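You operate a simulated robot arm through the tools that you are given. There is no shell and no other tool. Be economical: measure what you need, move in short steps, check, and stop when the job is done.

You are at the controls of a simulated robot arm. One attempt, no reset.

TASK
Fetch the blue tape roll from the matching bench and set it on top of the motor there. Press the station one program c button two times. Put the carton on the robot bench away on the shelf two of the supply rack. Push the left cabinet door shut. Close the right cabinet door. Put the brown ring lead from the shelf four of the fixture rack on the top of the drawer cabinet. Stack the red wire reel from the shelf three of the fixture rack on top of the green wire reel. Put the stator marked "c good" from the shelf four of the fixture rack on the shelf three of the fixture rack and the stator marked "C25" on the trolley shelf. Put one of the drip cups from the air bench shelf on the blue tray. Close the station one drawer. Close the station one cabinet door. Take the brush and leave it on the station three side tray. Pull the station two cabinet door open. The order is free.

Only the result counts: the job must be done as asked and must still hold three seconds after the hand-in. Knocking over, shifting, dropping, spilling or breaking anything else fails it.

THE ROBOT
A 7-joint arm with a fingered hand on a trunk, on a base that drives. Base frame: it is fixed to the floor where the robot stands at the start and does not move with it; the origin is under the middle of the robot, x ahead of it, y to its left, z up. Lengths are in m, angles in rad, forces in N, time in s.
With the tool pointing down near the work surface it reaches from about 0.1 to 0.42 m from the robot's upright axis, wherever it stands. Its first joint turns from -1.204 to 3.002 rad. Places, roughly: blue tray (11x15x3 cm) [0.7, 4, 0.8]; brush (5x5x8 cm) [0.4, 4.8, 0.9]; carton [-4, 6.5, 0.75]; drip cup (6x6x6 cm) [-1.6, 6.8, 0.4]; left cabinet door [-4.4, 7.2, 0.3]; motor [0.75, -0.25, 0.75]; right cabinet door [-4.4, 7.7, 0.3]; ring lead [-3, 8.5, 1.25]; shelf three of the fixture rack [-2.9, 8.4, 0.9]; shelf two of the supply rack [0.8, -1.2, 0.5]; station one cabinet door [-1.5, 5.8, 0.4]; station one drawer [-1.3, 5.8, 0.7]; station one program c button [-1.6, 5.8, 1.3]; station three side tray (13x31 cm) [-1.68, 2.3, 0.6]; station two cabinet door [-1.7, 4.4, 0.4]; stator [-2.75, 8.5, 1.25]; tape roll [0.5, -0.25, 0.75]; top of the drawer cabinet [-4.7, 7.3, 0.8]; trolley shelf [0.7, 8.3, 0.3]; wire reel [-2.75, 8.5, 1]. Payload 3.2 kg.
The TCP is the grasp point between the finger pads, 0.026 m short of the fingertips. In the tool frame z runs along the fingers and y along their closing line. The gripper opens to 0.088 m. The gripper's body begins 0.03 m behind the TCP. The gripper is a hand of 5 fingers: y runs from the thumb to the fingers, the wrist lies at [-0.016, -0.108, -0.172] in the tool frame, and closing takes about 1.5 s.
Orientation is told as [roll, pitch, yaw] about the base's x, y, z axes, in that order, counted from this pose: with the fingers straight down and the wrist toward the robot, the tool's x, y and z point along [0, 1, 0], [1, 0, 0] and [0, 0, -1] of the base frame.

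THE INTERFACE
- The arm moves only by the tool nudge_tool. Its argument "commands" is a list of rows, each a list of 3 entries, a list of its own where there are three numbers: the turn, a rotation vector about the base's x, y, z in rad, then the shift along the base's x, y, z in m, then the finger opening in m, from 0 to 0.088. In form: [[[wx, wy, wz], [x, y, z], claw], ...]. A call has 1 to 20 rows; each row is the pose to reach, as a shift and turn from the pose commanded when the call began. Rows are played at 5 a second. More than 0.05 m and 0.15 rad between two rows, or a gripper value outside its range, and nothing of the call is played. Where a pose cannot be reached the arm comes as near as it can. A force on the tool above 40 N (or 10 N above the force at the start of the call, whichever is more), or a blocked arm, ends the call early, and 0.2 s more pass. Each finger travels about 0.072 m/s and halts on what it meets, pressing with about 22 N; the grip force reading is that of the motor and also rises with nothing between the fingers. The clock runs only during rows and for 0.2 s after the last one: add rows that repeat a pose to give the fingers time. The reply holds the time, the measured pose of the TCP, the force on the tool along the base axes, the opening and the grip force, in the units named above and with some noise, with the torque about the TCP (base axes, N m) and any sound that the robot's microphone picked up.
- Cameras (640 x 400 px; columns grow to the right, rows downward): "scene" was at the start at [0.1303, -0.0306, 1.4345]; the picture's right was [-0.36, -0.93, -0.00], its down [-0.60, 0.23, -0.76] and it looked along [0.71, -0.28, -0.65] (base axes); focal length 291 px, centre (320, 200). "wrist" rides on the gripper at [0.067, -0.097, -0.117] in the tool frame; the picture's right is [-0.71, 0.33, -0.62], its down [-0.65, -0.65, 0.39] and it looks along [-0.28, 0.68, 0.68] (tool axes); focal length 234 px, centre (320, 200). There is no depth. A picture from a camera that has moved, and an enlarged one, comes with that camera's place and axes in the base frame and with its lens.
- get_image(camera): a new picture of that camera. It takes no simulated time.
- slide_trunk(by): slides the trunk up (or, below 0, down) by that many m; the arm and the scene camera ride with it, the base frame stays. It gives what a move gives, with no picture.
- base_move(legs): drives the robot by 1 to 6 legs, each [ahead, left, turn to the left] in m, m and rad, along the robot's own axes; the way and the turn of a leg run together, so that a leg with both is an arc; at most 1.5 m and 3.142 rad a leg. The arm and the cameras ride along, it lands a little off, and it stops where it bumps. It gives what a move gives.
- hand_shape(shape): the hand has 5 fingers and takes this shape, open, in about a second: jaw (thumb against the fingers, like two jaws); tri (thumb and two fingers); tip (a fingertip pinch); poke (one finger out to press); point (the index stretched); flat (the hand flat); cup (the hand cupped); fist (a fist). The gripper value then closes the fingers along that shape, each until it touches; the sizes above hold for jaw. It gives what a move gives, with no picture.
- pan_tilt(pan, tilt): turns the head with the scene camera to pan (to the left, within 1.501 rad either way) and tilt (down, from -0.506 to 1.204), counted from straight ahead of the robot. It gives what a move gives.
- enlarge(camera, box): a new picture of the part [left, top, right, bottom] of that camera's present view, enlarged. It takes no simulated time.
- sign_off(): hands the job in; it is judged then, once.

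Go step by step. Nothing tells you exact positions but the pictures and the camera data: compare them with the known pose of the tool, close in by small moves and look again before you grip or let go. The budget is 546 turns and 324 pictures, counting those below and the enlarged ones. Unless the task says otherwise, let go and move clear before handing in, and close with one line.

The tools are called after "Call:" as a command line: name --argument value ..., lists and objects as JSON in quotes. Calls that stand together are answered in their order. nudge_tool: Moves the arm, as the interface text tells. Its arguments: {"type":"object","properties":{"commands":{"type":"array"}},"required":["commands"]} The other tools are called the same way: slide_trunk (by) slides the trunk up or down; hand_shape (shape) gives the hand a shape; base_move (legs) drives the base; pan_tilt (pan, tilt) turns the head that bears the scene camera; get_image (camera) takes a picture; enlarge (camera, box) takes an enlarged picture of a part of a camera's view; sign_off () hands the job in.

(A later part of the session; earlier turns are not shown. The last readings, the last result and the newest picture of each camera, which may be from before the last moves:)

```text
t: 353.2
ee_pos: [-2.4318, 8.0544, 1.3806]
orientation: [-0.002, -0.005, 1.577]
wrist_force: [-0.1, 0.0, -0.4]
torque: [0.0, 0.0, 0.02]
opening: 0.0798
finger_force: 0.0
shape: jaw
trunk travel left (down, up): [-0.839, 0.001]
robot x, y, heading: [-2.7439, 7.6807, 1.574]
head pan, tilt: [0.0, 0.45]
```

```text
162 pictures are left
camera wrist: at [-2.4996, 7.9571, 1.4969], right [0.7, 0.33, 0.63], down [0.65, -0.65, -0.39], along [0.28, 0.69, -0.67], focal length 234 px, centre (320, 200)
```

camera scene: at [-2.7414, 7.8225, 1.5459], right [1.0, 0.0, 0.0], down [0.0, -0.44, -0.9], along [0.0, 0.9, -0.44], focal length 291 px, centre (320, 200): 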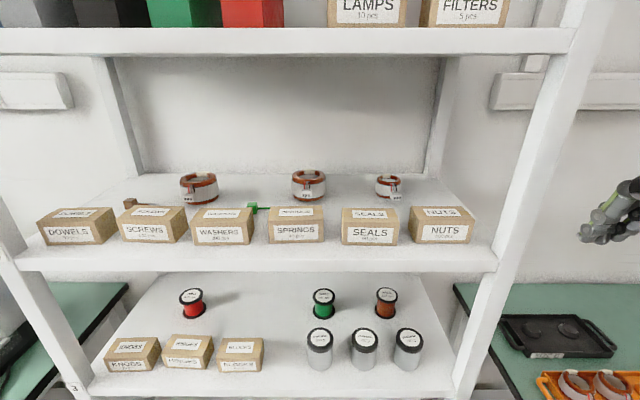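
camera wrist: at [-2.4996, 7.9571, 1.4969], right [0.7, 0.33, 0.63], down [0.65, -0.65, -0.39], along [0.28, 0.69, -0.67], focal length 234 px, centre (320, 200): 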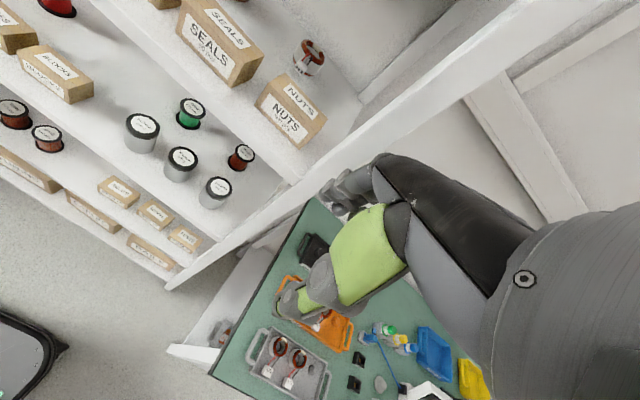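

Much clearer view now. Zoom to read the stator marks.

Call:
enlarge --camera "scene" --box '[100, 160, 270, 260]'

Call:
enlarge --camera "scene" --box '[270, 155, 430, 255]'

Call:
enlarge --camera "scene" --box '[150, 270, 430, 390]'

```text
3.76 times, centred on (185, 210) of scene
camera zoom: at [-2.7414, 7.8225, 1.5459], right [1.0, 0.0, 0.0], down [0.0, -0.44, -0.9], along [0.0, 0.9, -0.44], focal length 1095 px, centre (828, 162)
```

zoom: 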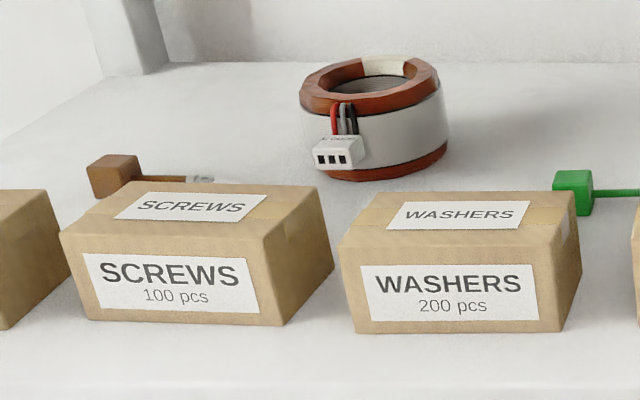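

```text
4.00 times, centred on (350, 205) of scene
camera zoom: at [-2.7414, 7.8225, 1.5459], right [1.0, 0.0, 0.0], down [0.0, -0.44, -0.9], along [0.0, 0.9, -0.44], focal length 1164 px, centre (200, 180)
```

zoom: 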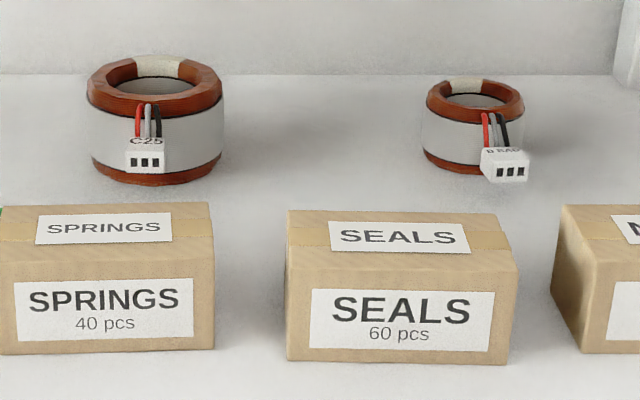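

```text
2.29 times, centred on (290, 330) of scene
camera zoom: at [-2.7414, 7.8225, 1.5459], right [1.0, 0.0, 0.0], down [0.0, -0.44, -0.9], along [0.0, 0.9, -0.44], focal length 665 px, centre (389, -97)
```

zoom: 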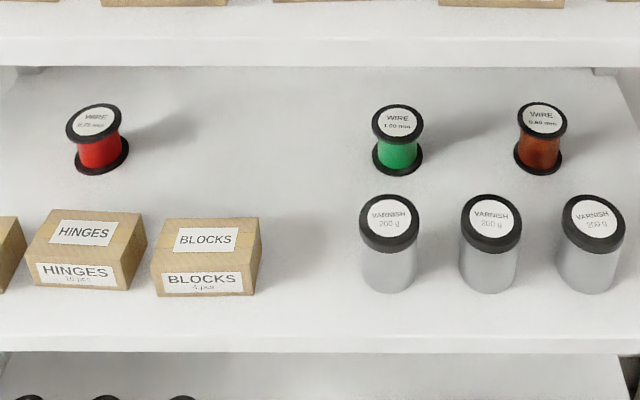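

S2 is "C25", S3 "B BAD". Verify S1's label.

Call:
enlarge --camera "scene" --box '[170, 170, 220, 202]'

```text
12.50 times, centred on (195, 186) of scene
camera zoom: at [-2.7414, 7.8225, 1.5459], right [1.0, 0.0, 0.0], down [0.0, -0.44, -0.9], along [0.0, 0.9, -0.44], focal length 3637 px, centre (1882, 375)
```

zoom: 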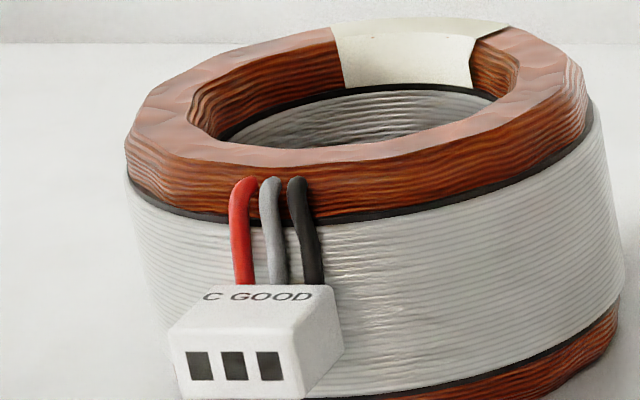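

S1 is "C GOOD". Start with the red reel: shift left, lower the trunk to shelf-three level, tilt the fingers forward.

Call:
base_move --legs '[[0, 0.36, 0]]'

Call:
slide_trunk --by -0.28

Call:
nudge_tool --commands '[[[0.06, 0, 0], [-0.04, 0, 0], 0.088], [[0.12, 0, 0], [-0.08, 0, 0], 0.088], [[0.18, 0, 0], [-0.12, 0, 0], 0.088], [[0.24, 0, 0], [-0.16, 0, 0], 0.088], [[0.3, 0, 0], [-0.2, 0, 0], 0.088], [[0.37, 0, 0], [-0.24, 0, 0], 0.088], [[0.45, 0, 0], [-0.27, 0, 0], 0.088]]'

Call:
get_image --camera "scene"

Call:
get_image --camera "wrist"

```text
t: 355.6
ee_pos: [-2.7965, 8.0549, 1.38]
orientation: [0.0, -0.006, 1.579]
wrist_force: [0.5, 0.2, 0.3]
torque: [-0.01, -0.02, -0.01]
opening: 0.0798
finger_force: 0.1
shape: jaw
trunk travel left (down, up): [-0.839, 0.001]
robot x, y, heading: [-3.1078, 7.6791, 1.572]
head pan, tilt: [0.0, 0.45]
```

```text
t: 358.4
ee_pos: [-2.797, 8.0539, 1.0996]
orientation: [-0.002, -0.006, 1.581]
wrist_force: [0.2, -0.6, 0.0]
torque: [0.03, -0.02, 0.01]
opening: 0.0798
finger_force: 0.0
shape: jaw
trunk travel left (down, up): [-0.559, 0.281]
robot x, y, heading: [-3.1065, 7.6802, 1.573]
head pan, tilt: [0.0, 0.45]
```

```text
t: 359.7
ee_pos: [-2.9184, 8.1764, 1.1986]
orientation: [-0.002, -0.299, 1.561]
wrist_force: [1.4, -26.8, -10.3]
torque: [-0.09, 0.11, -0.55]
opening: 0.0838
finger_force: 0.1
shape: jaw
out of reach, approached as far as the arm can: row 1, 2, 3, 4, 5, 6
trunk travel left (down, up): [-0.559, 0.281]
robot x, y, heading: [-3.1083, 7.6763, 1.577]
head pan, tilt: [0.0, 0.45]
stopped in row 6: the force on the tool passed its limit at 47 N (the readings are from after the stop); the commanded pose is now the measured one
```

```text
157 pictures are left
camera scene: at [-3.1057, 7.8127, 1.2667], right [1.0, 0.0, 0.0], down [0.0, -0.43, -0.9], along [0.0, 0.9, -0.43], focal length 291 px, centre (320, 200)
```

scene: 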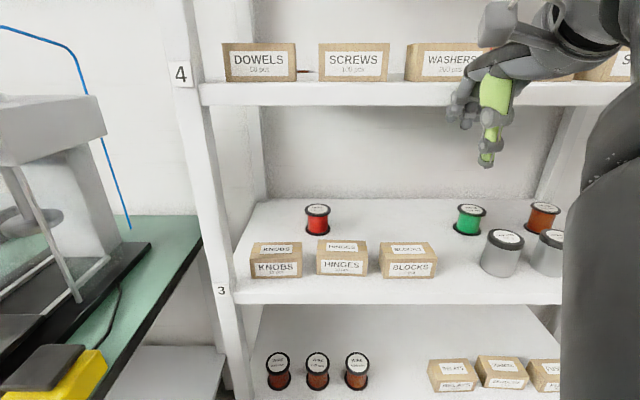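

```text
156 pictures are left
camera wrist: at [-2.9874, 8.0484, 1.2819], right [0.71, 0.13, 0.7], down [0.65, -0.52, -0.56], along [0.29, 0.85, -0.45], focal length 234 px, centre (320, 200)
```

wrist: 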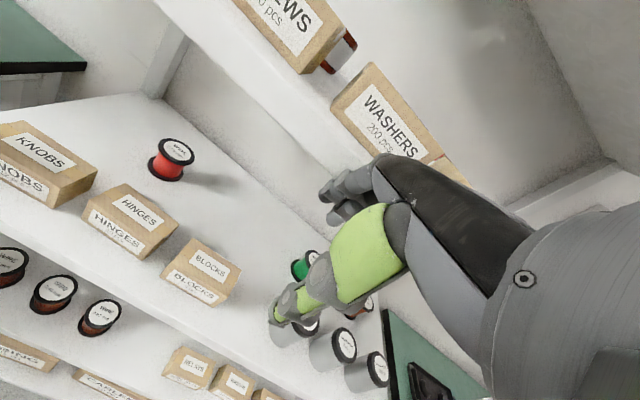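

The fingers nudged the shelf-four edge because the arm strayed upward at a reach limit. Back the base away and recheck that nothing moved.

Call:
base_move --legs '[[-0.15, 0, 0]]'

Call:
nudge_tool --commands '[[[0.05, 0, 0], [-0.01, -0.01, -0.03], 0.088], [[0.1, 0, 0], [-0.03, -0.01, -0.06], 0.088], [[0.15, 0, 0], [-0.06, -0.01, -0.09], 0.088], [[0.15, 0, 0], [-0.1, -0.01, -0.1], 0.088]]'

Call:
get_image --camera "scene"

```text
t: 361.1
ee_pos: [-2.9211, 8.0348, 1.1958]
orientation: [0.0, -0.302, 1.57]
wrist_force: [-0.3, -0.3, -0.7]
torque: [0.02, -0.02, 0.01]
opening: 0.0877
finger_force: 0.1
shape: jaw
trunk travel left (down, up): [-0.559, 0.281]
robot x, y, heading: [-3.1037, 7.5298, 1.575]
head pan, tilt: [0.0, 0.45]
```

```text
t: 362.1
ee_pos: [-3.0039, 8.1259, 1.1306]
orientation: [0.0, -0.448, 1.568]
wrist_force: [-1.2, 0.9, -0.2]
torque: [-0.01, -0.03, 0.01]
opening: 0.0877
finger_force: 0.1
shape: jaw
out of reach, approached as far as the arm can: row 1, 2, 3, 4
trunk travel left (down, up): [-0.559, 0.281]
robot x, y, heading: [-3.1106, 7.5302, 1.573]
head pan, tilt: [0.0, 0.45]
```

```text
155 pictures are left
camera scene: at [-3.1077, 7.6708, 1.2659], right [1.0, 0.0, 0.0], down [0.0, -0.44, -0.9], along [0.0, 0.9, -0.44], focal length 291 px, centre (320, 200)
```

scene: 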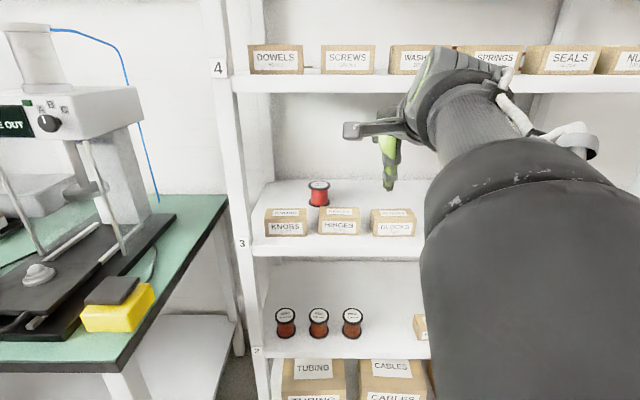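

Boxes are undisturbed. The arm needs ≥0.6 m forward reach near the centre line. Lower the hand in front of the rack, then advance over the small boxes toward the red reel at ≈(-3.11,8.44).

Call:
nudge_tool --commands '[[[0, 0, 0], [-0.01, 0, -0.04], 0.088], [[0, 0, 0], [-0.03, 0, -0.08], 0.088], [[0, 0, 0], [-0.05, 0, -0.11], 0.088]]'

Call:
base_move --legs '[[0.12, 0.05, 0]]'

Call:
get_image --camera "scene"

Call:
get_image --camera "wrist"

```text
t: 362.9
ee_pos: [-3.0492, 8.1429, 1.0186]
orientation: [0.008, -0.45, 1.56]
wrist_force: [-0.6, -0.2, -0.5]
torque: [0.02, 0.02, 0.0]
opening: 0.0877
finger_force: 0.1
shape: jaw
out of reach, approached as far as the arm can: row 1, 2, 3
trunk travel left (down, up): [-0.559, 0.281]
robot x, y, heading: [-3.1057, 7.528, 1.576]
head pan, tilt: [0.0, 0.45]
```

```text
t: 364.1
ee_pos: [-3.1016, 8.2611, 1.0192]
orientation: [0.007, -0.448, 1.564]
wrist_force: [0.2, 0.5, 0.5]
torque: [0.01, 0.01, 0.01]
opening: 0.0879
finger_force: 0.1
shape: jaw
trunk travel left (down, up): [-0.559, 0.281]
robot x, y, heading: [-3.157, 7.6466, 1.575]
head pan, tilt: [0.0, 0.45]
```

```text
154 pictures are left
camera scene: at [-3.1565, 7.7911, 1.2658], right [1.0, 0.0, 0.0], down [0.0, -0.44, -0.9], along [0.0, 0.9, -0.44], focal length 291 px, centre (320, 200)
```

scene: 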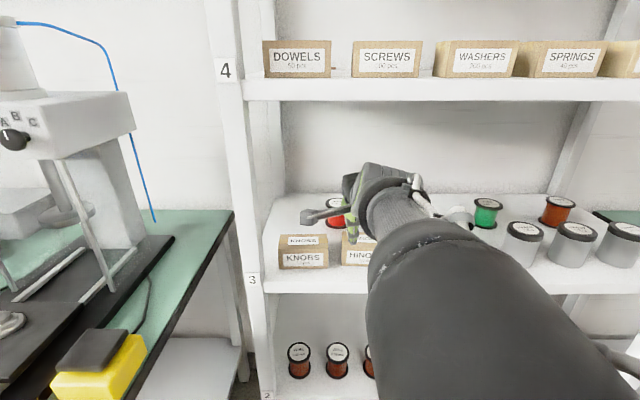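

```text
153 pictures are left
camera wrist: at [-3.1687, 8.1231, 1.0832], right [0.71, 0.03, 0.7], down [0.64, -0.42, -0.64], along [0.28, 0.91, -0.32], focal length 234 px, centre (320, 200)
```

wrist: 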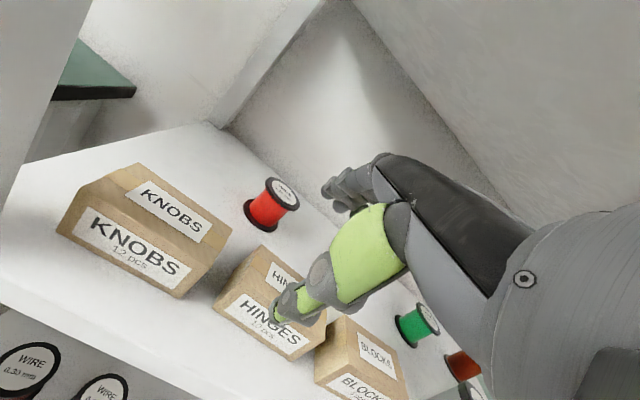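

Red reel confirmed at (-3.115,8.44). Advance 17 cm over the box, then check.

Call:
base_move --legs '[[0.172, 0.012, 0]]'

Call:
get_image --camera "wrist"

Call:
get_image --camera "scene"

```text
t: 365.6
ee_pos: [-3.1123, 8.4337, 1.0189]
orientation: [0.011, -0.449, 1.563]
wrist_force: [0.2, 0.3, -0.3]
torque: [-0.02, 0.0, 0.04]
opening: 0.0877
finger_force: 0.1
shape: jaw
trunk travel left (down, up): [-0.559, 0.281]
robot x, y, heading: [-3.1715, 7.8209, 1.57]
head pan, tilt: [0.0, 0.45]
```

```text
152 pictures are left
camera wrist: at [-3.18, 8.2944, 1.0835], right [0.71, 0.02, 0.7], down [0.64, -0.42, -0.64], along [0.28, 0.91, -0.32], focal length 234 px, centre (320, 200)
```

wrist: 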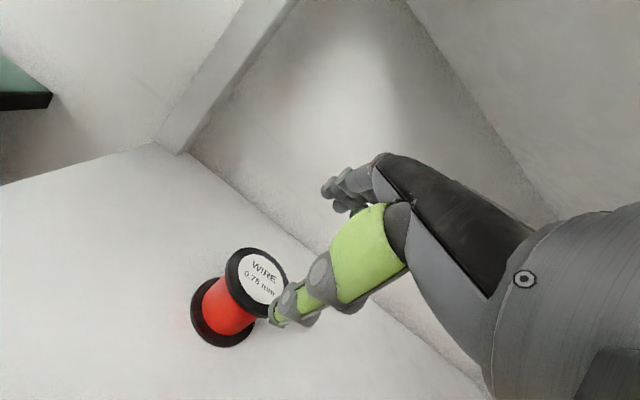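

```text
151 pictures are left
camera scene: at [-3.1685, 7.9623, 1.2658], right [1.0, 0.0, 0.0], down [0.0, -0.44, -0.9], along [0.0, 0.9, -0.44], focal length 291 px, centre (320, 200)
```

scene: 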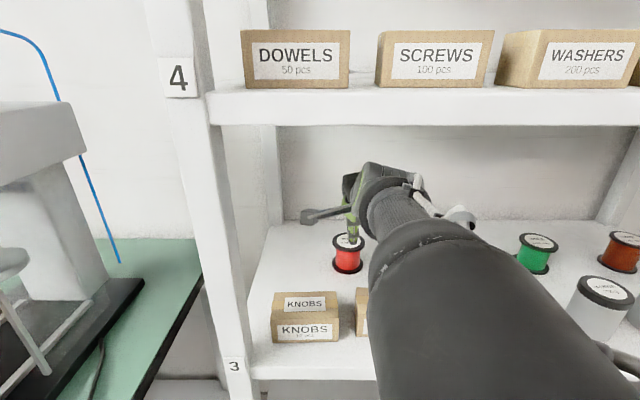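

Reel measured at (-3.116,8.438), top 0.95. Descend.

Call:
nudge_tool --commands '[[[0, 0, 0], [-0.003, 0, -0.03], 0.088], [[0, 0, 0], [-0.003, 0, -0.055], 0.088], [[0, 0, 0], [-0.003, 0.001, -0.075], 0.088]]'

Call:
get_image --camera "wrist"

Call:
enlarge --camera "scene" --box '[280, 170, 440, 300]'

```text
t: 366.4
ee_pos: [-3.1158, 8.4335, 0.9444]
orientation: [0.011, -0.45, 1.561]
wrist_force: [0.0, 0.5, -1.4]
torque: [0.03, 0.01, -0.02]
opening: 0.088
finger_force: 0.0
shape: jaw
trunk travel left (down, up): [-0.559, 0.281]
robot x, y, heading: [-3.1721, 7.8183, 1.578]
head pan, tilt: [0.0, 0.45]
```

```text
150 pictures are left
camera wrist: at [-3.1829, 8.2953, 1.0088], right [0.71, 0.02, 0.7], down [0.64, -0.42, -0.64], along [0.28, 0.91, -0.32], focal length 234 px, centre (320, 200)
```

wrist: 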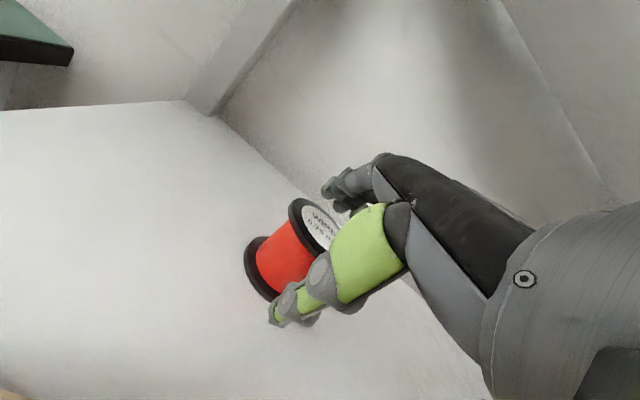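

```text
3.08 times, centred on (360, 235) of scene
camera zoom: at [-3.1682, 7.9619, 1.2659], right [1.0, 0.0, 0.0], down [0.0, -0.44, -0.9], along [0.0, 0.9, -0.44], focal length 895 px, centre (197, 92)
```

zoom: 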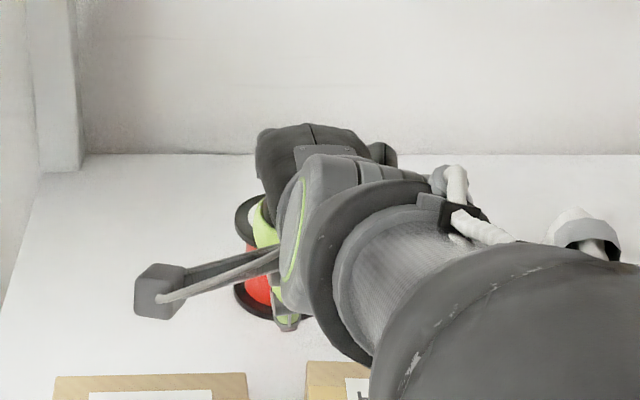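

Shift 6 mm left and close.

Call:
nudge_tool --commands '[[[0, 0, 0], [-0.006, 0, 0], 0.088], [[0, 0, 0], [-0.006, 0, 0], 0.065], [[0, 0, 0], [-0.006, 0, 0], 0.05], [[0, 0, 0], [-0.006, 0, 0], 0.04], [[0, 0, 0], [-0.006, 0, 0], 0.04], [[0, 0, 0], [-0.006, 0, 0], 0.04], [[0, 0, 0], [-0.006, 0, 0], 0.04]]'

Call:
get_image --camera "wrist"

```text
t: 368.0
ee_pos: [-3.1199, 8.4327, 0.946]
orientation: [0.01, -0.454, 1.561]
wrist_force: [-0.4, 2.4, 10.9]
torque: [0.41, -0.11, -0.02]
opening: 0.0448
finger_force: 0.0
shape: jaw
trunk travel left (down, up): [-0.559, 0.281]
robot x, y, heading: [-3.1668, 7.8163, 1.573]
head pan, tilt: [0.0, 0.45]
```

```text
148 pictures are left
camera wrist: at [-3.1887, 8.2937, 1.0104], right [0.71, 0.02, 0.7], down [0.64, -0.42, -0.64], along [0.28, 0.91, -0.31], focal length 234 px, centre (320, 200)
```

wrist: 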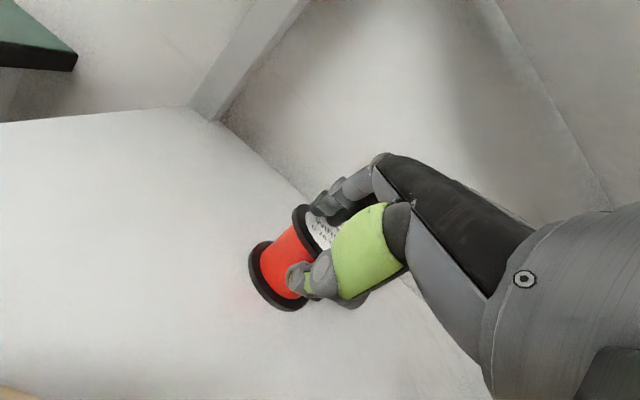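

The far fingers ride on the top flange. Reopen, reduce the tilt to ~0.2 rad and go slightly lower.

Call:
nudge_tool --commands '[[[0, 0, 0], [0, 0, 0.0], 0.06], [[0, 0, 0], [0, 0, 0.0], 0.088], [[0, 0, 0], [0, 0, 0.0], 0.088], [[0, 0, 0], [0, 0, 0.0], 0.088], [[-0.1, 0, 0], [0, 0.0, 0.01], 0.088], [[-0.2, 0, 0], [0, 0.002, 0.01], 0.088], [[-0.25, 0, 0], [0, 0.004, 0.0], 0.088], [[-0.25, 0, 0], [0, 0.004, -0.014], 0.088]]'

Call:
get_image --camera "wrist"

Call:
enlarge --camera "scene" --box '[280, 170, 440, 300]'

```text
t: 369.8
ee_pos: [-3.1206, 8.4365, 0.9337]
orientation: [0.009, -0.208, 1.563]
wrist_force: [0.4, 2.1, 8.1]
torque: [0.33, 0.03, -0.01]
opening: 0.088
finger_force: 0.1
shape: jaw
trunk travel left (down, up): [-0.559, 0.281]
robot x, y, heading: [-3.1716, 7.8197, 1.573]
head pan, tilt: [0.0, 0.45]
```

```text
147 pictures are left
camera wrist: at [-3.1886, 8.3179, 1.0299], right [0.71, 0.19, 0.67], down [0.64, -0.56, -0.52], along [0.28, 0.8, -0.53], focal length 234 px, centre (320, 200)
```

wrist: 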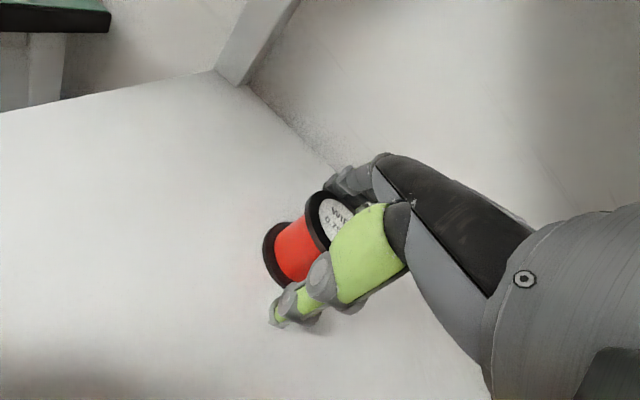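

```text
3.08 times, centred on (360, 235) of scene
camera zoom: at [-3.1685, 7.9599, 1.2664], right [1.0, 0.0, 0.0], down [0.0, -0.43, -0.9], along [0.0, 0.9, -0.43], focal length 895 px, centre (197, 92)
```

zoom: 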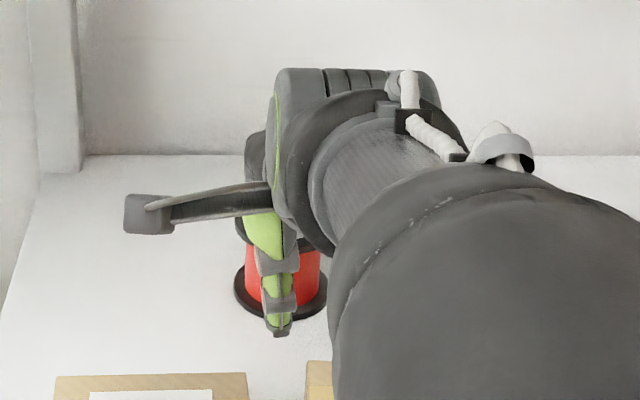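

The palm likely rests on the reel top. Raise 9 mm, re-centre x, and close.

Call:
nudge_tool --commands '[[[0, 0, 0], [0.003, 0, 0.009], 0.088], [[0, 0, 0], [0.006, 0, 0.009], 0.088], [[0, 0, 0], [0.006, 0, 0.009], 0.065], [[0, 0, 0], [0.006, 0, 0.009], 0.05], [[0, 0, 0], [0.006, 0, 0.009], 0.04], [[0, 0, 0], [0.006, 0, 0.009], 0.04], [[0, 0, 0], [0.006, 0, 0.009], 0.04], [[0, 0, 0], [0.006, 0, 0.009], 0.04]]'

Call:
get_image --camera "wrist"

```text
t: 371.6
ee_pos: [-3.1147, 8.4369, 0.9411]
orientation: [0.008, -0.2, 1.563]
wrist_force: [0.0, -0.9, 1.3]
torque: [-0.02, 0.09, 0.01]
opening: 0.0538
finger_force: 22.7
shape: jaw
trunk travel left (down, up): [-0.559, 0.281]
robot x, y, heading: [-3.1721, 7.8166, 1.567]
head pan, tilt: [0.0, 0.45]
```

```text
145 pictures are left
camera wrist: at [-3.1829, 8.3183, 1.0364], right [0.71, 0.2, 0.67], down [0.64, -0.57, -0.52], along [0.28, 0.8, -0.53], focal length 234 px, centre (320, 200)
```

wrist: 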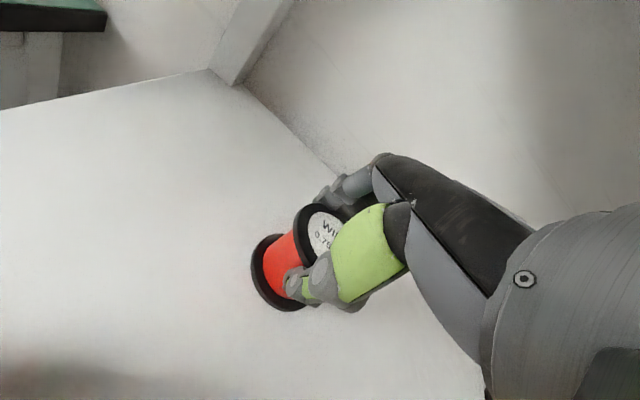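

Firm grip (22 N). Lift ~7 cm under shelf four, watching for contact, and look toward the green reel.

Call:
nudge_tool --commands '[[[0, 0, 0], [0, 0, 0.02], 0.04], [[0, 0, 0], [0, 0, 0.045], 0.04], [[0, 0, 0], [0, 0, 0.06], 0.04], [[0, 0, 0], [0, 0, 0.072], 0.04]]'

Call:
get_image --camera "scene"

Call:
get_image --camera "wrist"

```text
t: 372.6
ee_pos: [-3.1135, 8.4367, 1.0114]
orientation: [0.007, -0.2, 1.561]
wrist_force: [-0.6, -0.7, -1.6]
torque: [0.0, 0.0, 0.01]
opening: 0.0537
finger_force: 21.7
shape: jaw
trunk travel left (down, up): [-0.559, 0.281]
robot x, y, heading: [-3.1677, 7.8209, 1.573]
head pan, tilt: [0.0, 0.45]
```

```text
144 pictures are left
camera scene: at [-3.1683, 7.9617, 1.2659], right [1.0, 0.0, 0.0], down [0.0, -0.44, -0.9], along [0.0, 0.9, -0.44], focal length 291 px, centre (320, 200)
```

scene: 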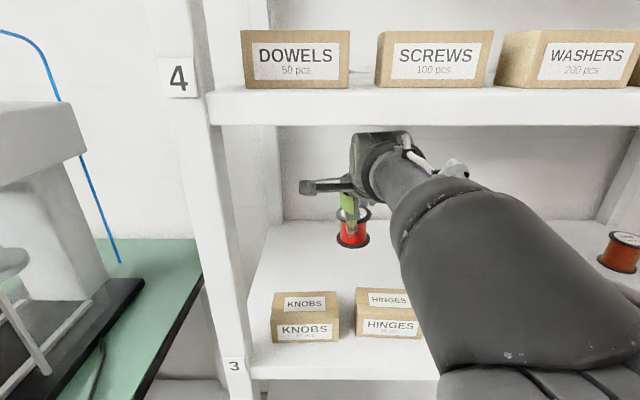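

```text
143 pictures are left
camera wrist: at [-3.1822, 8.3184, 1.1081], right [0.71, 0.2, 0.67], down [0.64, -0.57, -0.51], along [0.28, 0.8, -0.53], focal length 234 px, centre (320, 200)
```

wrist: 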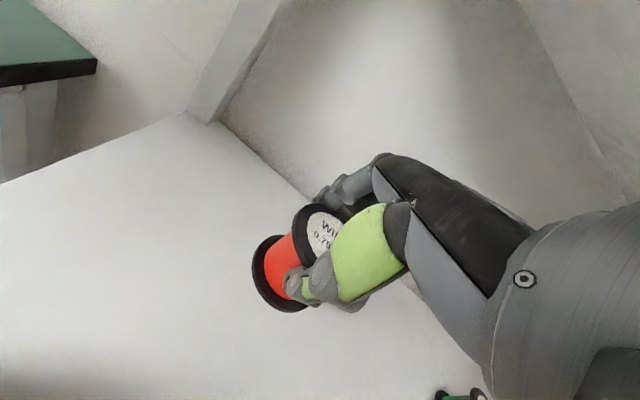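

Clear. Strafe right 0.25 m toward the green reel and look.

Call:
base_move --legs '[[0, -0.25, 0]]'

Call:
get_image --camera "scene"

Call:
get_image --camera "wrist"

```text
t: 374.4
ee_pos: [-2.8612, 8.4377, 1.011]
orientation: [0.008, -0.199, 1.557]
wrist_force: [0.3, -0.1, -1.9]
torque: [0.02, 0.03, -0.02]
opening: 0.0536
finger_force: 21.7
shape: jaw
trunk travel left (down, up): [-0.559, 0.281]
robot x, y, heading: [-2.9204, 7.8188, 1.571]
head pan, tilt: [0.0, 0.45]
```

```text
142 pictures are left
camera scene: at [-2.9167, 7.962, 1.2659], right [1.0, 0.0, 0.0], down [0.0, -0.44, -0.9], along [0.0, 0.9, -0.44], focal length 291 px, centre (320, 200)
```

scene: 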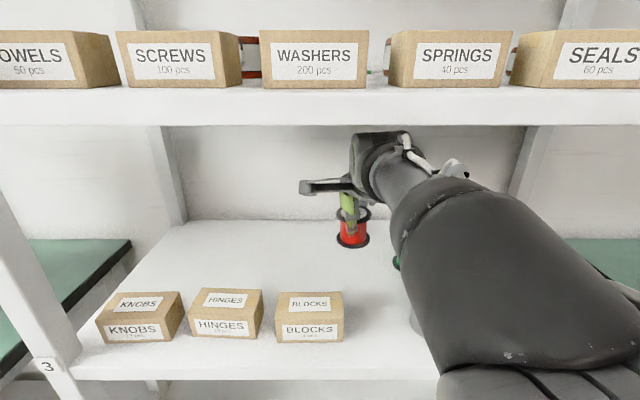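

```text
141 pictures are left
camera wrist: at [-2.9298, 8.3187, 1.108], right [0.71, 0.19, 0.67], down [0.64, -0.57, -0.52], along [0.28, 0.8, -0.53], focal length 234 px, centre (320, 200)
```

wrist: 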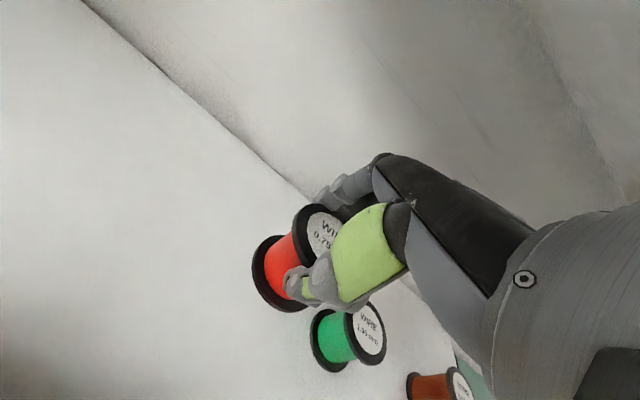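

Green reel at (-2.74,8.443), top ≈0.948. Raise 6 mm more, then move over it.

Call:
nudge_tool --commands '[[[0, 0, 0], [0, 0, 0.007], 0.04]]'

Call:
base_move --legs '[[0.011, -0.08, 0]]'

Call:
get_image --camera "wrist"

```text
t: 374.8
ee_pos: [-2.8626, 8.4363, 1.0181]
orientation: [0.008, -0.199, 1.56]
wrist_force: [-0.4, 0.2, -2.1]
torque: [0.0, 0.0, -0.01]
opening: 0.0537
finger_force: 21.8
shape: jaw
trunk travel left (down, up): [-0.559, 0.281]
robot x, y, heading: [-2.9245, 7.8179, 1.573]
head pan, tilt: [0.0, 0.45]
```

```text
t: 375.9
ee_pos: [-2.7823, 8.4482, 1.0183]
orientation: [0.009, -0.199, 1.56]
wrist_force: [0.7, 0.0, -2.5]
torque: [0.0, 0.04, 0.01]
opening: 0.0538
finger_force: 22.5
shape: jaw
trunk travel left (down, up): [-0.559, 0.281]
robot x, y, heading: [-2.8383, 7.8326, 1.569]
head pan, tilt: [0.0, 0.45]
```

```text
140 pictures are left
camera wrist: at [-2.8498, 8.3297, 1.1149], right [0.71, 0.19, 0.67], down [0.64, -0.57, -0.52], along [0.28, 0.8, -0.53], focal length 234 px, centre (320, 200)
```

wrist: 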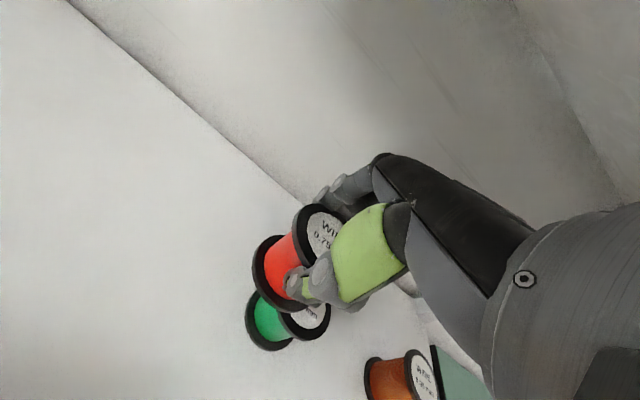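

Remaining offset is 3.9 cm to the right.

Call:
base_move --legs '[[0, -0.039, 0]]'

Call:
get_image --camera "wrist"

Call:
enlarge --camera "scene" --box '[280, 150, 440, 280]'

```text
t: 376.8
ee_pos: [-2.7439, 8.4482, 1.019]
orientation: [0.009, -0.198, 1.558]
wrist_force: [0.4, 0.3, -2.3]
torque: [-0.02, 0.04, 0.01]
opening: 0.0538
finger_force: 21.6
shape: jaw
trunk travel left (down, up): [-0.559, 0.281]
robot x, y, heading: [-2.7998, 7.8281, 1.572]
head pan, tilt: [0.0, 0.45]
```

```text
139 pictures are left
camera wrist: at [-2.8105, 8.3296, 1.1149], right [0.71, 0.19, 0.67], down [0.64, -0.57, -0.52], along [0.28, 0.8, -0.53], focal length 234 px, centre (320, 200)
```

wrist: 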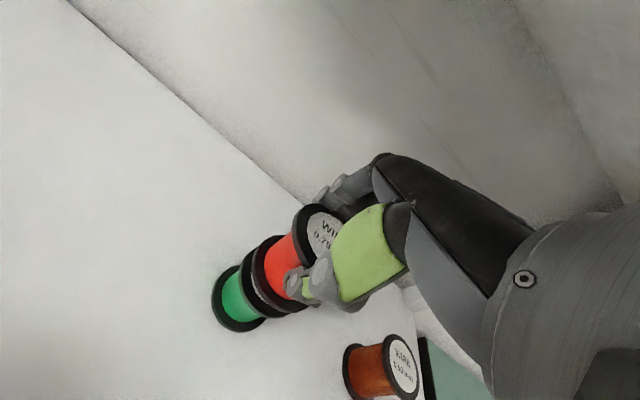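

```text
3.08 times, centred on (360, 215) of scene
camera zoom: at [-2.7976, 7.9729, 1.2659], right [1.0, 0.0, 0.0], down [0.0, -0.44, -0.9], along [0.0, 0.9, -0.44], focal length 895 px, centre (197, 154)
```

zoom: 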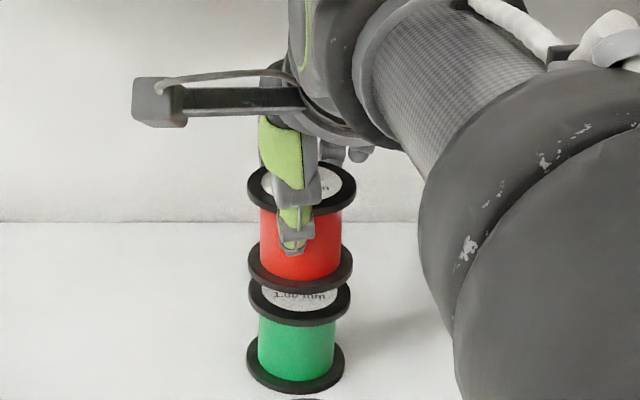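

Aligned within 5 mm. Correct slightly and lower onto the green reel.

Call:
nudge_tool --commands '[[[0, 0, 0], [0.003, -0.003, -0.005], 0.04], [[0, 0, 0], [0.003, -0.003, -0.009], 0.04]]'

Call:
nudge_tool --commands '[[[0, 0, 0], [0, 0, -0.003], 0.04]]'

Call:
nudge_tool --commands '[[[0, 0, 0], [0, 0, -0.003], 0.04]]'

```text
t: 377.4
ee_pos: [-2.7411, 8.4449, 1.0085]
orientation: [0.007, -0.199, 1.559]
wrist_force: [-0.1, 0.2, -2.1]
torque: [-0.03, 0.06, 0.01]
opening: 0.0535
finger_force: 22.1
shape: jaw
trunk travel left (down, up): [-0.559, 0.281]
robot x, y, heading: [-2.801, 7.8276, 1.567]
head pan, tilt: [0.0, 0.45]
```

```text
t: 377.8
ee_pos: [-2.7404, 8.4451, 1.0063]
orientation: [0.007, -0.196, 1.56]
wrist_force: [-1.0, 0.6, -1.6]
torque: [-0.04, 0.01, 0.02]
opening: 0.0536
finger_force: 22.1
shape: jaw
trunk travel left (down, up): [-0.559, 0.281]
robot x, y, heading: [-2.8, 7.8303, 1.574]
head pan, tilt: [0.0, 0.45]
```

```text
t: 378.2
ee_pos: [-2.7405, 8.4439, 1.0042]
orientation: [0.007, -0.202, 1.56]
wrist_force: [0.0, 0.8, -3.1]
torque: [0.0, 0.02, 0.0]
opening: 0.0538
finger_force: 22.1
shape: jaw
trunk travel left (down, up): [-0.559, 0.281]
robot x, y, heading: [-2.7968, 7.8329, 1.57]
head pan, tilt: [0.0, 0.45]
```

Call:
nudge_tool --commands '[[[0, 0, 0], [0, 0, -0.003], 0.04]]'

Call:
nudge_tool --commands '[[[0, 0, 0], [0, 0, -0.003], 0.04]]'

Call:
enlarge --camera "scene" --box '[280, 150, 440, 280]'

```text
t: 378.6
ee_pos: [-2.7398, 8.446, 0.9999]
orientation: [0.006, -0.199, 1.558]
wrist_force: [0.1, 0.4, -2.6]
torque: [0.0, 0.03, -0.02]
opening: 0.0538
finger_force: 21.7
shape: jaw
trunk travel left (down, up): [-0.559, 0.281]
robot x, y, heading: [-2.8, 7.8309, 1.567]
head pan, tilt: [0.0, 0.45]
```

```text
t: 379.0
ee_pos: [-2.7393, 8.4441, 0.9974]
orientation: [0.008, -0.202, 1.558]
wrist_force: [2.4, 0.0, 1.4]
torque: [0.02, 0.04, -0.02]
opening: 0.0536
finger_force: 22.2
shape: jaw
trunk travel left (down, up): [-0.559, 0.281]
robot x, y, heading: [-2.8007, 7.8256, 1.574]
head pan, tilt: [0.0, 0.45]
```

```text
3.08 times, centred on (360, 215) of scene
camera zoom: at [-2.7986, 7.9723, 1.266], right [1.0, 0.0, 0.0], down [0.0, -0.44, -0.9], along [0.0, 0.9, -0.44], focal length 895 px, centre (197, 154)
```

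zoom: 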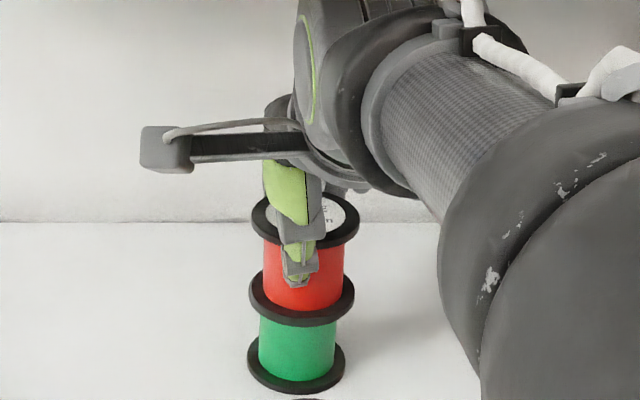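

Contact. Release, rise slightly and slide out sideways to the left (open direction).

Call:
nudge_tool --commands '[[[0, 0, 0], [0, 0, 0], 0.06], [[0, 0, 0], [0, 0, 0.0], 0.075], [[0, 0, 0], [0, 0, 0.001], 0.088], [[0, 0, 0], [0, 0, 0.001], 0.088], [[0, 0, 0], [0, 0, 0.001], 0.088], [[0, 0, 0], [0, 0, 0.006], 0.088], [[0, 0, 0], [0, 0, 0.01], 0.088]]'

Call:
get_image --camera "wrist"

Call:
enlarge --camera "scene" --box '[280, 150, 440, 280]'

```text
t: 380.6
ee_pos: [-2.7407, 8.4441, 1.0066]
orientation: [0.007, -0.199, 1.559]
wrist_force: [0.0, -0.4, 0.5]
torque: [-0.05, -0.02, -0.01]
opening: 0.0878
finger_force: 0.1
shape: jaw
trunk travel left (down, up): [-0.559, 0.281]
robot x, y, heading: [-2.801, 7.8307, 1.569]
head pan, tilt: [0.0, 0.45]
```

```text
136 pictures are left
camera wrist: at [-2.8086, 8.3262, 1.1044], right [0.71, 0.19, 0.67], down [0.64, -0.57, -0.52], along [0.28, 0.8, -0.53], focal length 234 px, centre (320, 200)
```

wrist: 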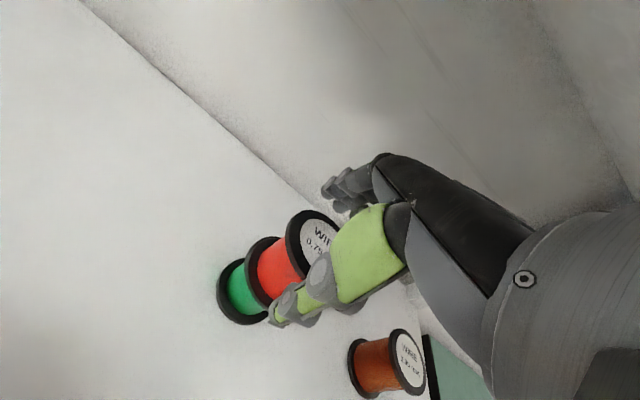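

```text
3.08 times, centred on (360, 215) of scene
camera zoom: at [-2.7989, 7.9725, 1.2659], right [1.0, 0.0, 0.0], down [0.0, -0.44, -0.9], along [0.0, 0.9, -0.44], focal length 895 px, centre (197, 154)
```

zoom: 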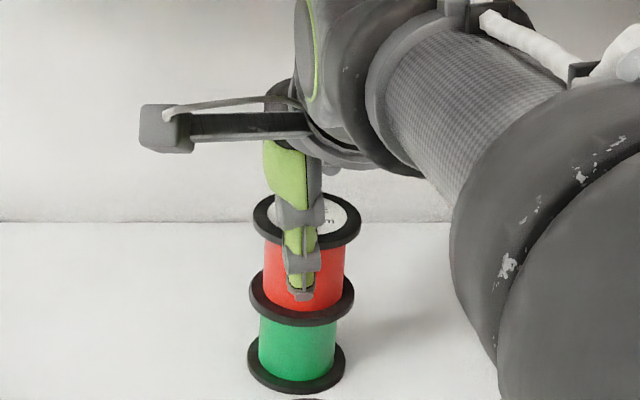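

Stack stands. Slide left out of it.

Call:
base_move --legs '[[0, 0.14, 0]]'

Call:
base_move --legs '[[-0.3, 0, 0]]'

Call:
slide_trunk --by 0.28

Call:
get_image --camera "scene"

```text
t: 381.9
ee_pos: [-2.8833, 8.4451, 1.0078]
orientation: [0.007, -0.201, 1.56]
wrist_force: [-1.1, -0.2, 0.7]
torque: [-0.01, 0.0, 0.0]
opening: 0.0879
finger_force: 0.0
shape: jaw
trunk travel left (down, up): [-0.559, 0.281]
robot x, y, heading: [-2.9413, 7.8272, 1.571]
head pan, tilt: [0.0, 0.45]
```

```text
t: 383.9
ee_pos: [-2.8829, 8.1443, 1.0077]
orientation: [0.007, -0.199, 1.561]
wrist_force: [-0.2, 0.2, -0.2]
torque: [0.0, -0.03, -0.01]
opening: 0.088
finger_force: 0.1
shape: jaw
trunk travel left (down, up): [-0.559, 0.281]
robot x, y, heading: [-2.9382, 7.5325, 1.574]
head pan, tilt: [0.0, 0.45]
```

```text
t: 386.8
ee_pos: [-2.8831, 8.1468, 1.288]
orientation: [0.006, -0.2, 1.562]
wrist_force: [-0.6, 1.0, -0.8]
torque: [0.01, -0.03, 0.0]
opening: 0.0876
finger_force: 0.1
shape: jaw
trunk travel left (down, up): [-0.839, 0.001]
robot x, y, heading: [-2.9397, 7.5297, 1.573]
head pan, tilt: [0.0, 0.45]
```

```text
134 pictures are left
camera scene: at [-2.9395, 7.6735, 1.5459], right [1.0, 0.0, 0.0], down [0.0, -0.44, -0.9], along [0.0, 0.9, -0.44], focal length 291 px, centre (320, 200)
```

scene: 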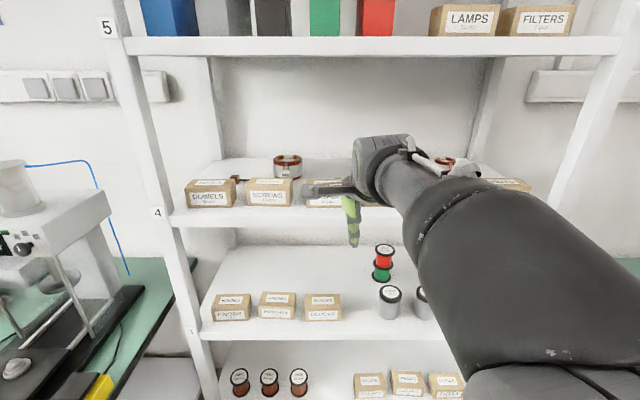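

The stack stands. Now "C GOOD" (≈(-3.04,8.48), ~9.7 cm wide): I'll grip its far ring wall, thumb in the hole. First shift left and raise/tilt the hand to clear the boxes.

Call:
base_move --legs '[[0, 0.155, 0]]'

Call:
nudge_tool --commands '[[[0.06, 0, 0], [0, 0, 0.015], 0.088], [[0.12, 0, 0], [0, 0, 0.03], 0.088], [[0.18, 0, 0], [0, 0, 0.045], 0.088], [[0.25, 0, 0], [0, 0, 0.06], 0.088]]'

Call:
get_image --camera "scene"

Call:
get_image --camera "wrist"

```text
t: 388.2
ee_pos: [-3.0355, 8.1458, 1.2887]
orientation: [0.01, -0.199, 1.561]
wrist_force: [0.0, -0.2, 0.2]
torque: [0.01, 0.01, -0.01]
opening: 0.0877
finger_force: 0.0
shape: jaw
trunk travel left (down, up): [-0.839, 0.001]
robot x, y, heading: [-3.095, 7.5323, 1.573]
head pan, tilt: [0.0, 0.45]
```

```text
t: 389.2
ee_pos: [-3.0341, 8.1445, 1.3482]
orientation: [0.012, -0.452, 1.559]
wrist_force: [0.9, -0.1, 0.5]
torque: [-0.03, -0.03, 0.01]
opening: 0.088
finger_force: 0.0
shape: jaw
trunk travel left (down, up): [-0.839, 0.001]
robot x, y, heading: [-3.0958, 7.5323, 1.57]
head pan, tilt: [0.0, 0.45]
```

```text
133 pictures are left
camera scene: at [-3.0925, 7.6724, 1.546], right [1.0, 0.0, 0.0], down [0.0, -0.43, -0.9], along [0.0, 0.9, -0.43], focal length 291 px, centre (320, 200)
```

scene: 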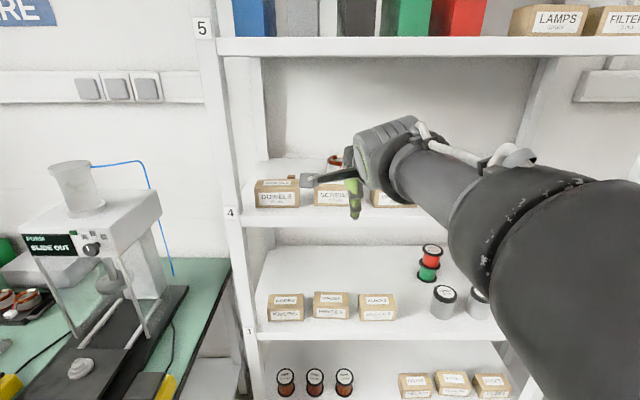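

```text
132 pictures are left
camera wrist: at [-3.1035, 8.0061, 1.4128], right [0.71, 0.02, 0.7], down [0.64, -0.42, -0.64], along [0.28, 0.91, -0.32], focal length 234 px, centre (320, 200)
```

wrist: 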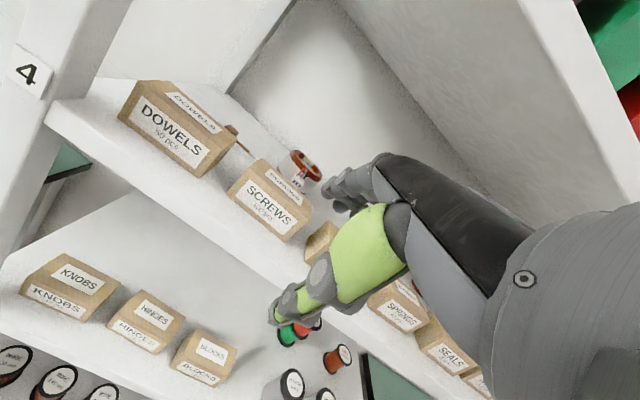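

Advance 0.2 m over the boxes and look.

Call:
base_move --legs '[[0.2, 0, 0]]'

Call:
get_image --camera "wrist"

Call:
get_image --camera "scene"

```text
t: 390.8
ee_pos: [-3.0378, 8.344, 1.3503]
orientation: [0.011, -0.451, 1.561]
wrist_force: [0.6, 0.5, -0.1]
torque: [-0.02, -0.02, -0.02]
opening: 0.0879
finger_force: 0.1
shape: jaw
trunk travel left (down, up): [-0.839, 0.001]
robot x, y, heading: [-3.0985, 7.7294, 1.576]
head pan, tilt: [0.0, 0.45]
```

```text
131 pictures are left
camera wrist: at [-3.1055, 8.2061, 1.4129], right [0.71, 0.02, 0.7], down [0.64, -0.42, -0.64], along [0.28, 0.91, -0.32], focal length 234 px, centre (320, 200)
```

wrist: 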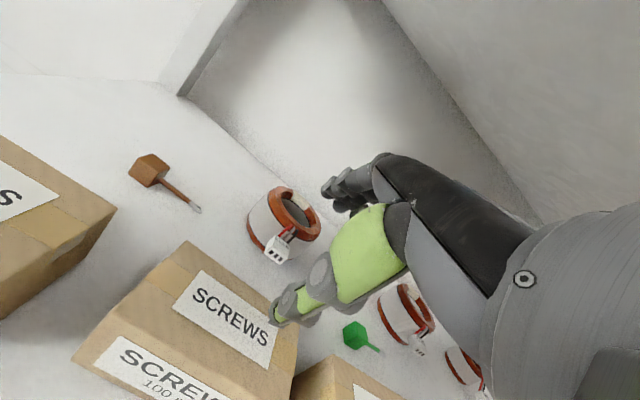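

```text
130 pictures are left
camera scene: at [-3.0948, 7.8723, 1.5461], right [1.0, 0.0, 0.0], down [0.0, -0.43, -0.9], along [0.0, 0.9, -0.43], focal length 291 px, centre (320, 200)
```

scene: 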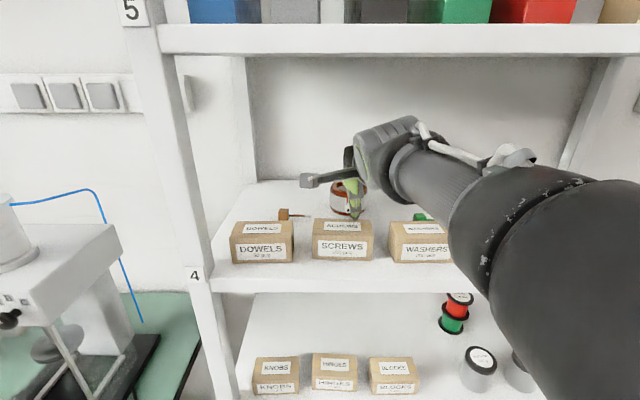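

C GOOD centre (-3.033,8.484), ring ~8.7 cm. Advance so the TCP is over its far wall (y≈8.519).

Call:
base_move --legs '[[0.173, -0.005, -0.004]]'

Call:
nudge_tool --commands '[[[-0.08, 0, 0], [0, 0, -0.01], 0.088], [[-0.16, 0, 0], [0, 0, -0.02], 0.088], [[-0.25, 0, 0], [0, 0, -0.03], 0.088]]'

Call:
get_image --camera "wrist"

Call:
enlarge --camera "scene" --box '[270, 120, 450, 260]'

```text
t: 392.2
ee_pos: [-3.0305, 8.5176, 1.3493]
orientation: [0.01, -0.452, 1.556]
wrist_force: [0.0, 1.4, -0.9]
torque: [0.03, 0.0, 0.03]
opening: 0.0881
finger_force: 0.1
shape: jaw
trunk travel left (down, up): [-0.839, 0.001]
robot x, y, heading: [-3.0944, 7.9019, 1.569]
head pan, tilt: [0.0, 0.45]
```

```text
t: 393.1
ee_pos: [-3.0308, 8.5212, 1.3183]
orientation: [0.007, -0.198, 1.558]
wrist_force: [-0.6, 0.0, 0.6]
torque: [-0.03, -0.02, -0.01]
opening: 0.0876
finger_force: 0.0
shape: jaw
trunk travel left (down, up): [-0.839, 0.001]
robot x, y, heading: [-3.0916, 7.9061, 1.566]
head pan, tilt: [0.0, 0.45]
```

```text
129 pictures are left
camera wrist: at [-3.0985, 8.4031, 1.4147], right [0.71, 0.19, 0.67], down [0.64, -0.57, -0.51], along [0.29, 0.8, -0.53], focal length 234 px, centre (320, 200)
```

wrist: 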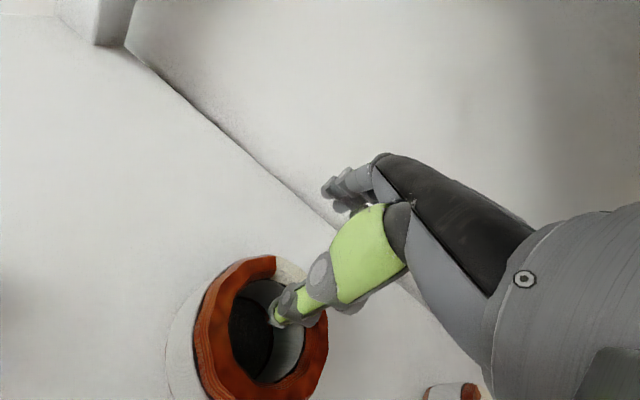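

```text
2.86 times, centred on (360, 190) of scene
camera zoom: at [-3.0891, 8.0492, 1.5458], right [1.0, 0.0, 0.0], down [0.0, -0.44, -0.9], along [0.0, 0.9, -0.44], focal length 831 px, centre (206, 229)
```

zoom: 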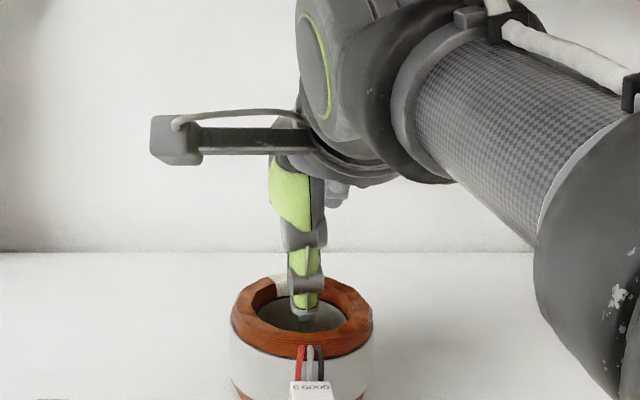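

Thumb is right over the hole. Shift 2 cm toward me and descend, then close on the far wall.

Call:
nudge_tool --commands '[[[0, 0, 0], [-0.001, -0.02, 0], 0.088], [[0, 0, 0], [-0.001, -0.021, -0.02], 0.088], [[0, 0, 0], [-0.001, -0.021, -0.038], 0.088]]'

Call:
get_image --camera "wrist"

```text
t: 393.9
ee_pos: [-3.0314, 8.4985, 1.2799]
orientation: [0.005, -0.202, 1.559]
wrist_force: [0.5, -0.5, 0.5]
torque: [0.03, -0.03, -0.02]
opening: 0.0878
finger_force: 0.0
shape: jaw
trunk travel left (down, up): [-0.839, 0.001]
robot x, y, heading: [-3.0935, 7.9062, 1.571]
head pan, tilt: [0.0, 0.45]
```

```text
127 pictures are left
camera wrist: at [-3.1005, 8.3806, 1.3765], right [0.71, 0.19, 0.67], down [0.64, -0.57, -0.52], along [0.28, 0.8, -0.53], focal length 234 px, centre (320, 200)
```

wrist: 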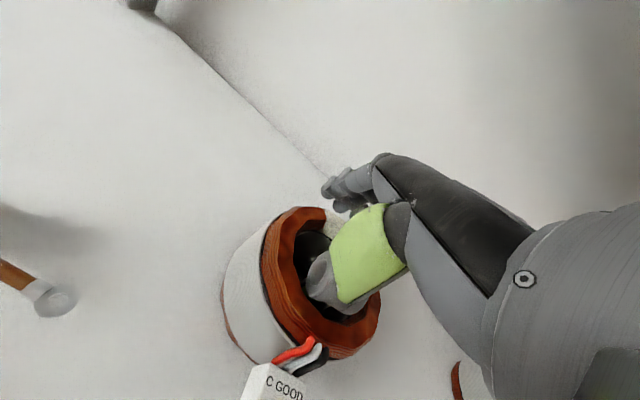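

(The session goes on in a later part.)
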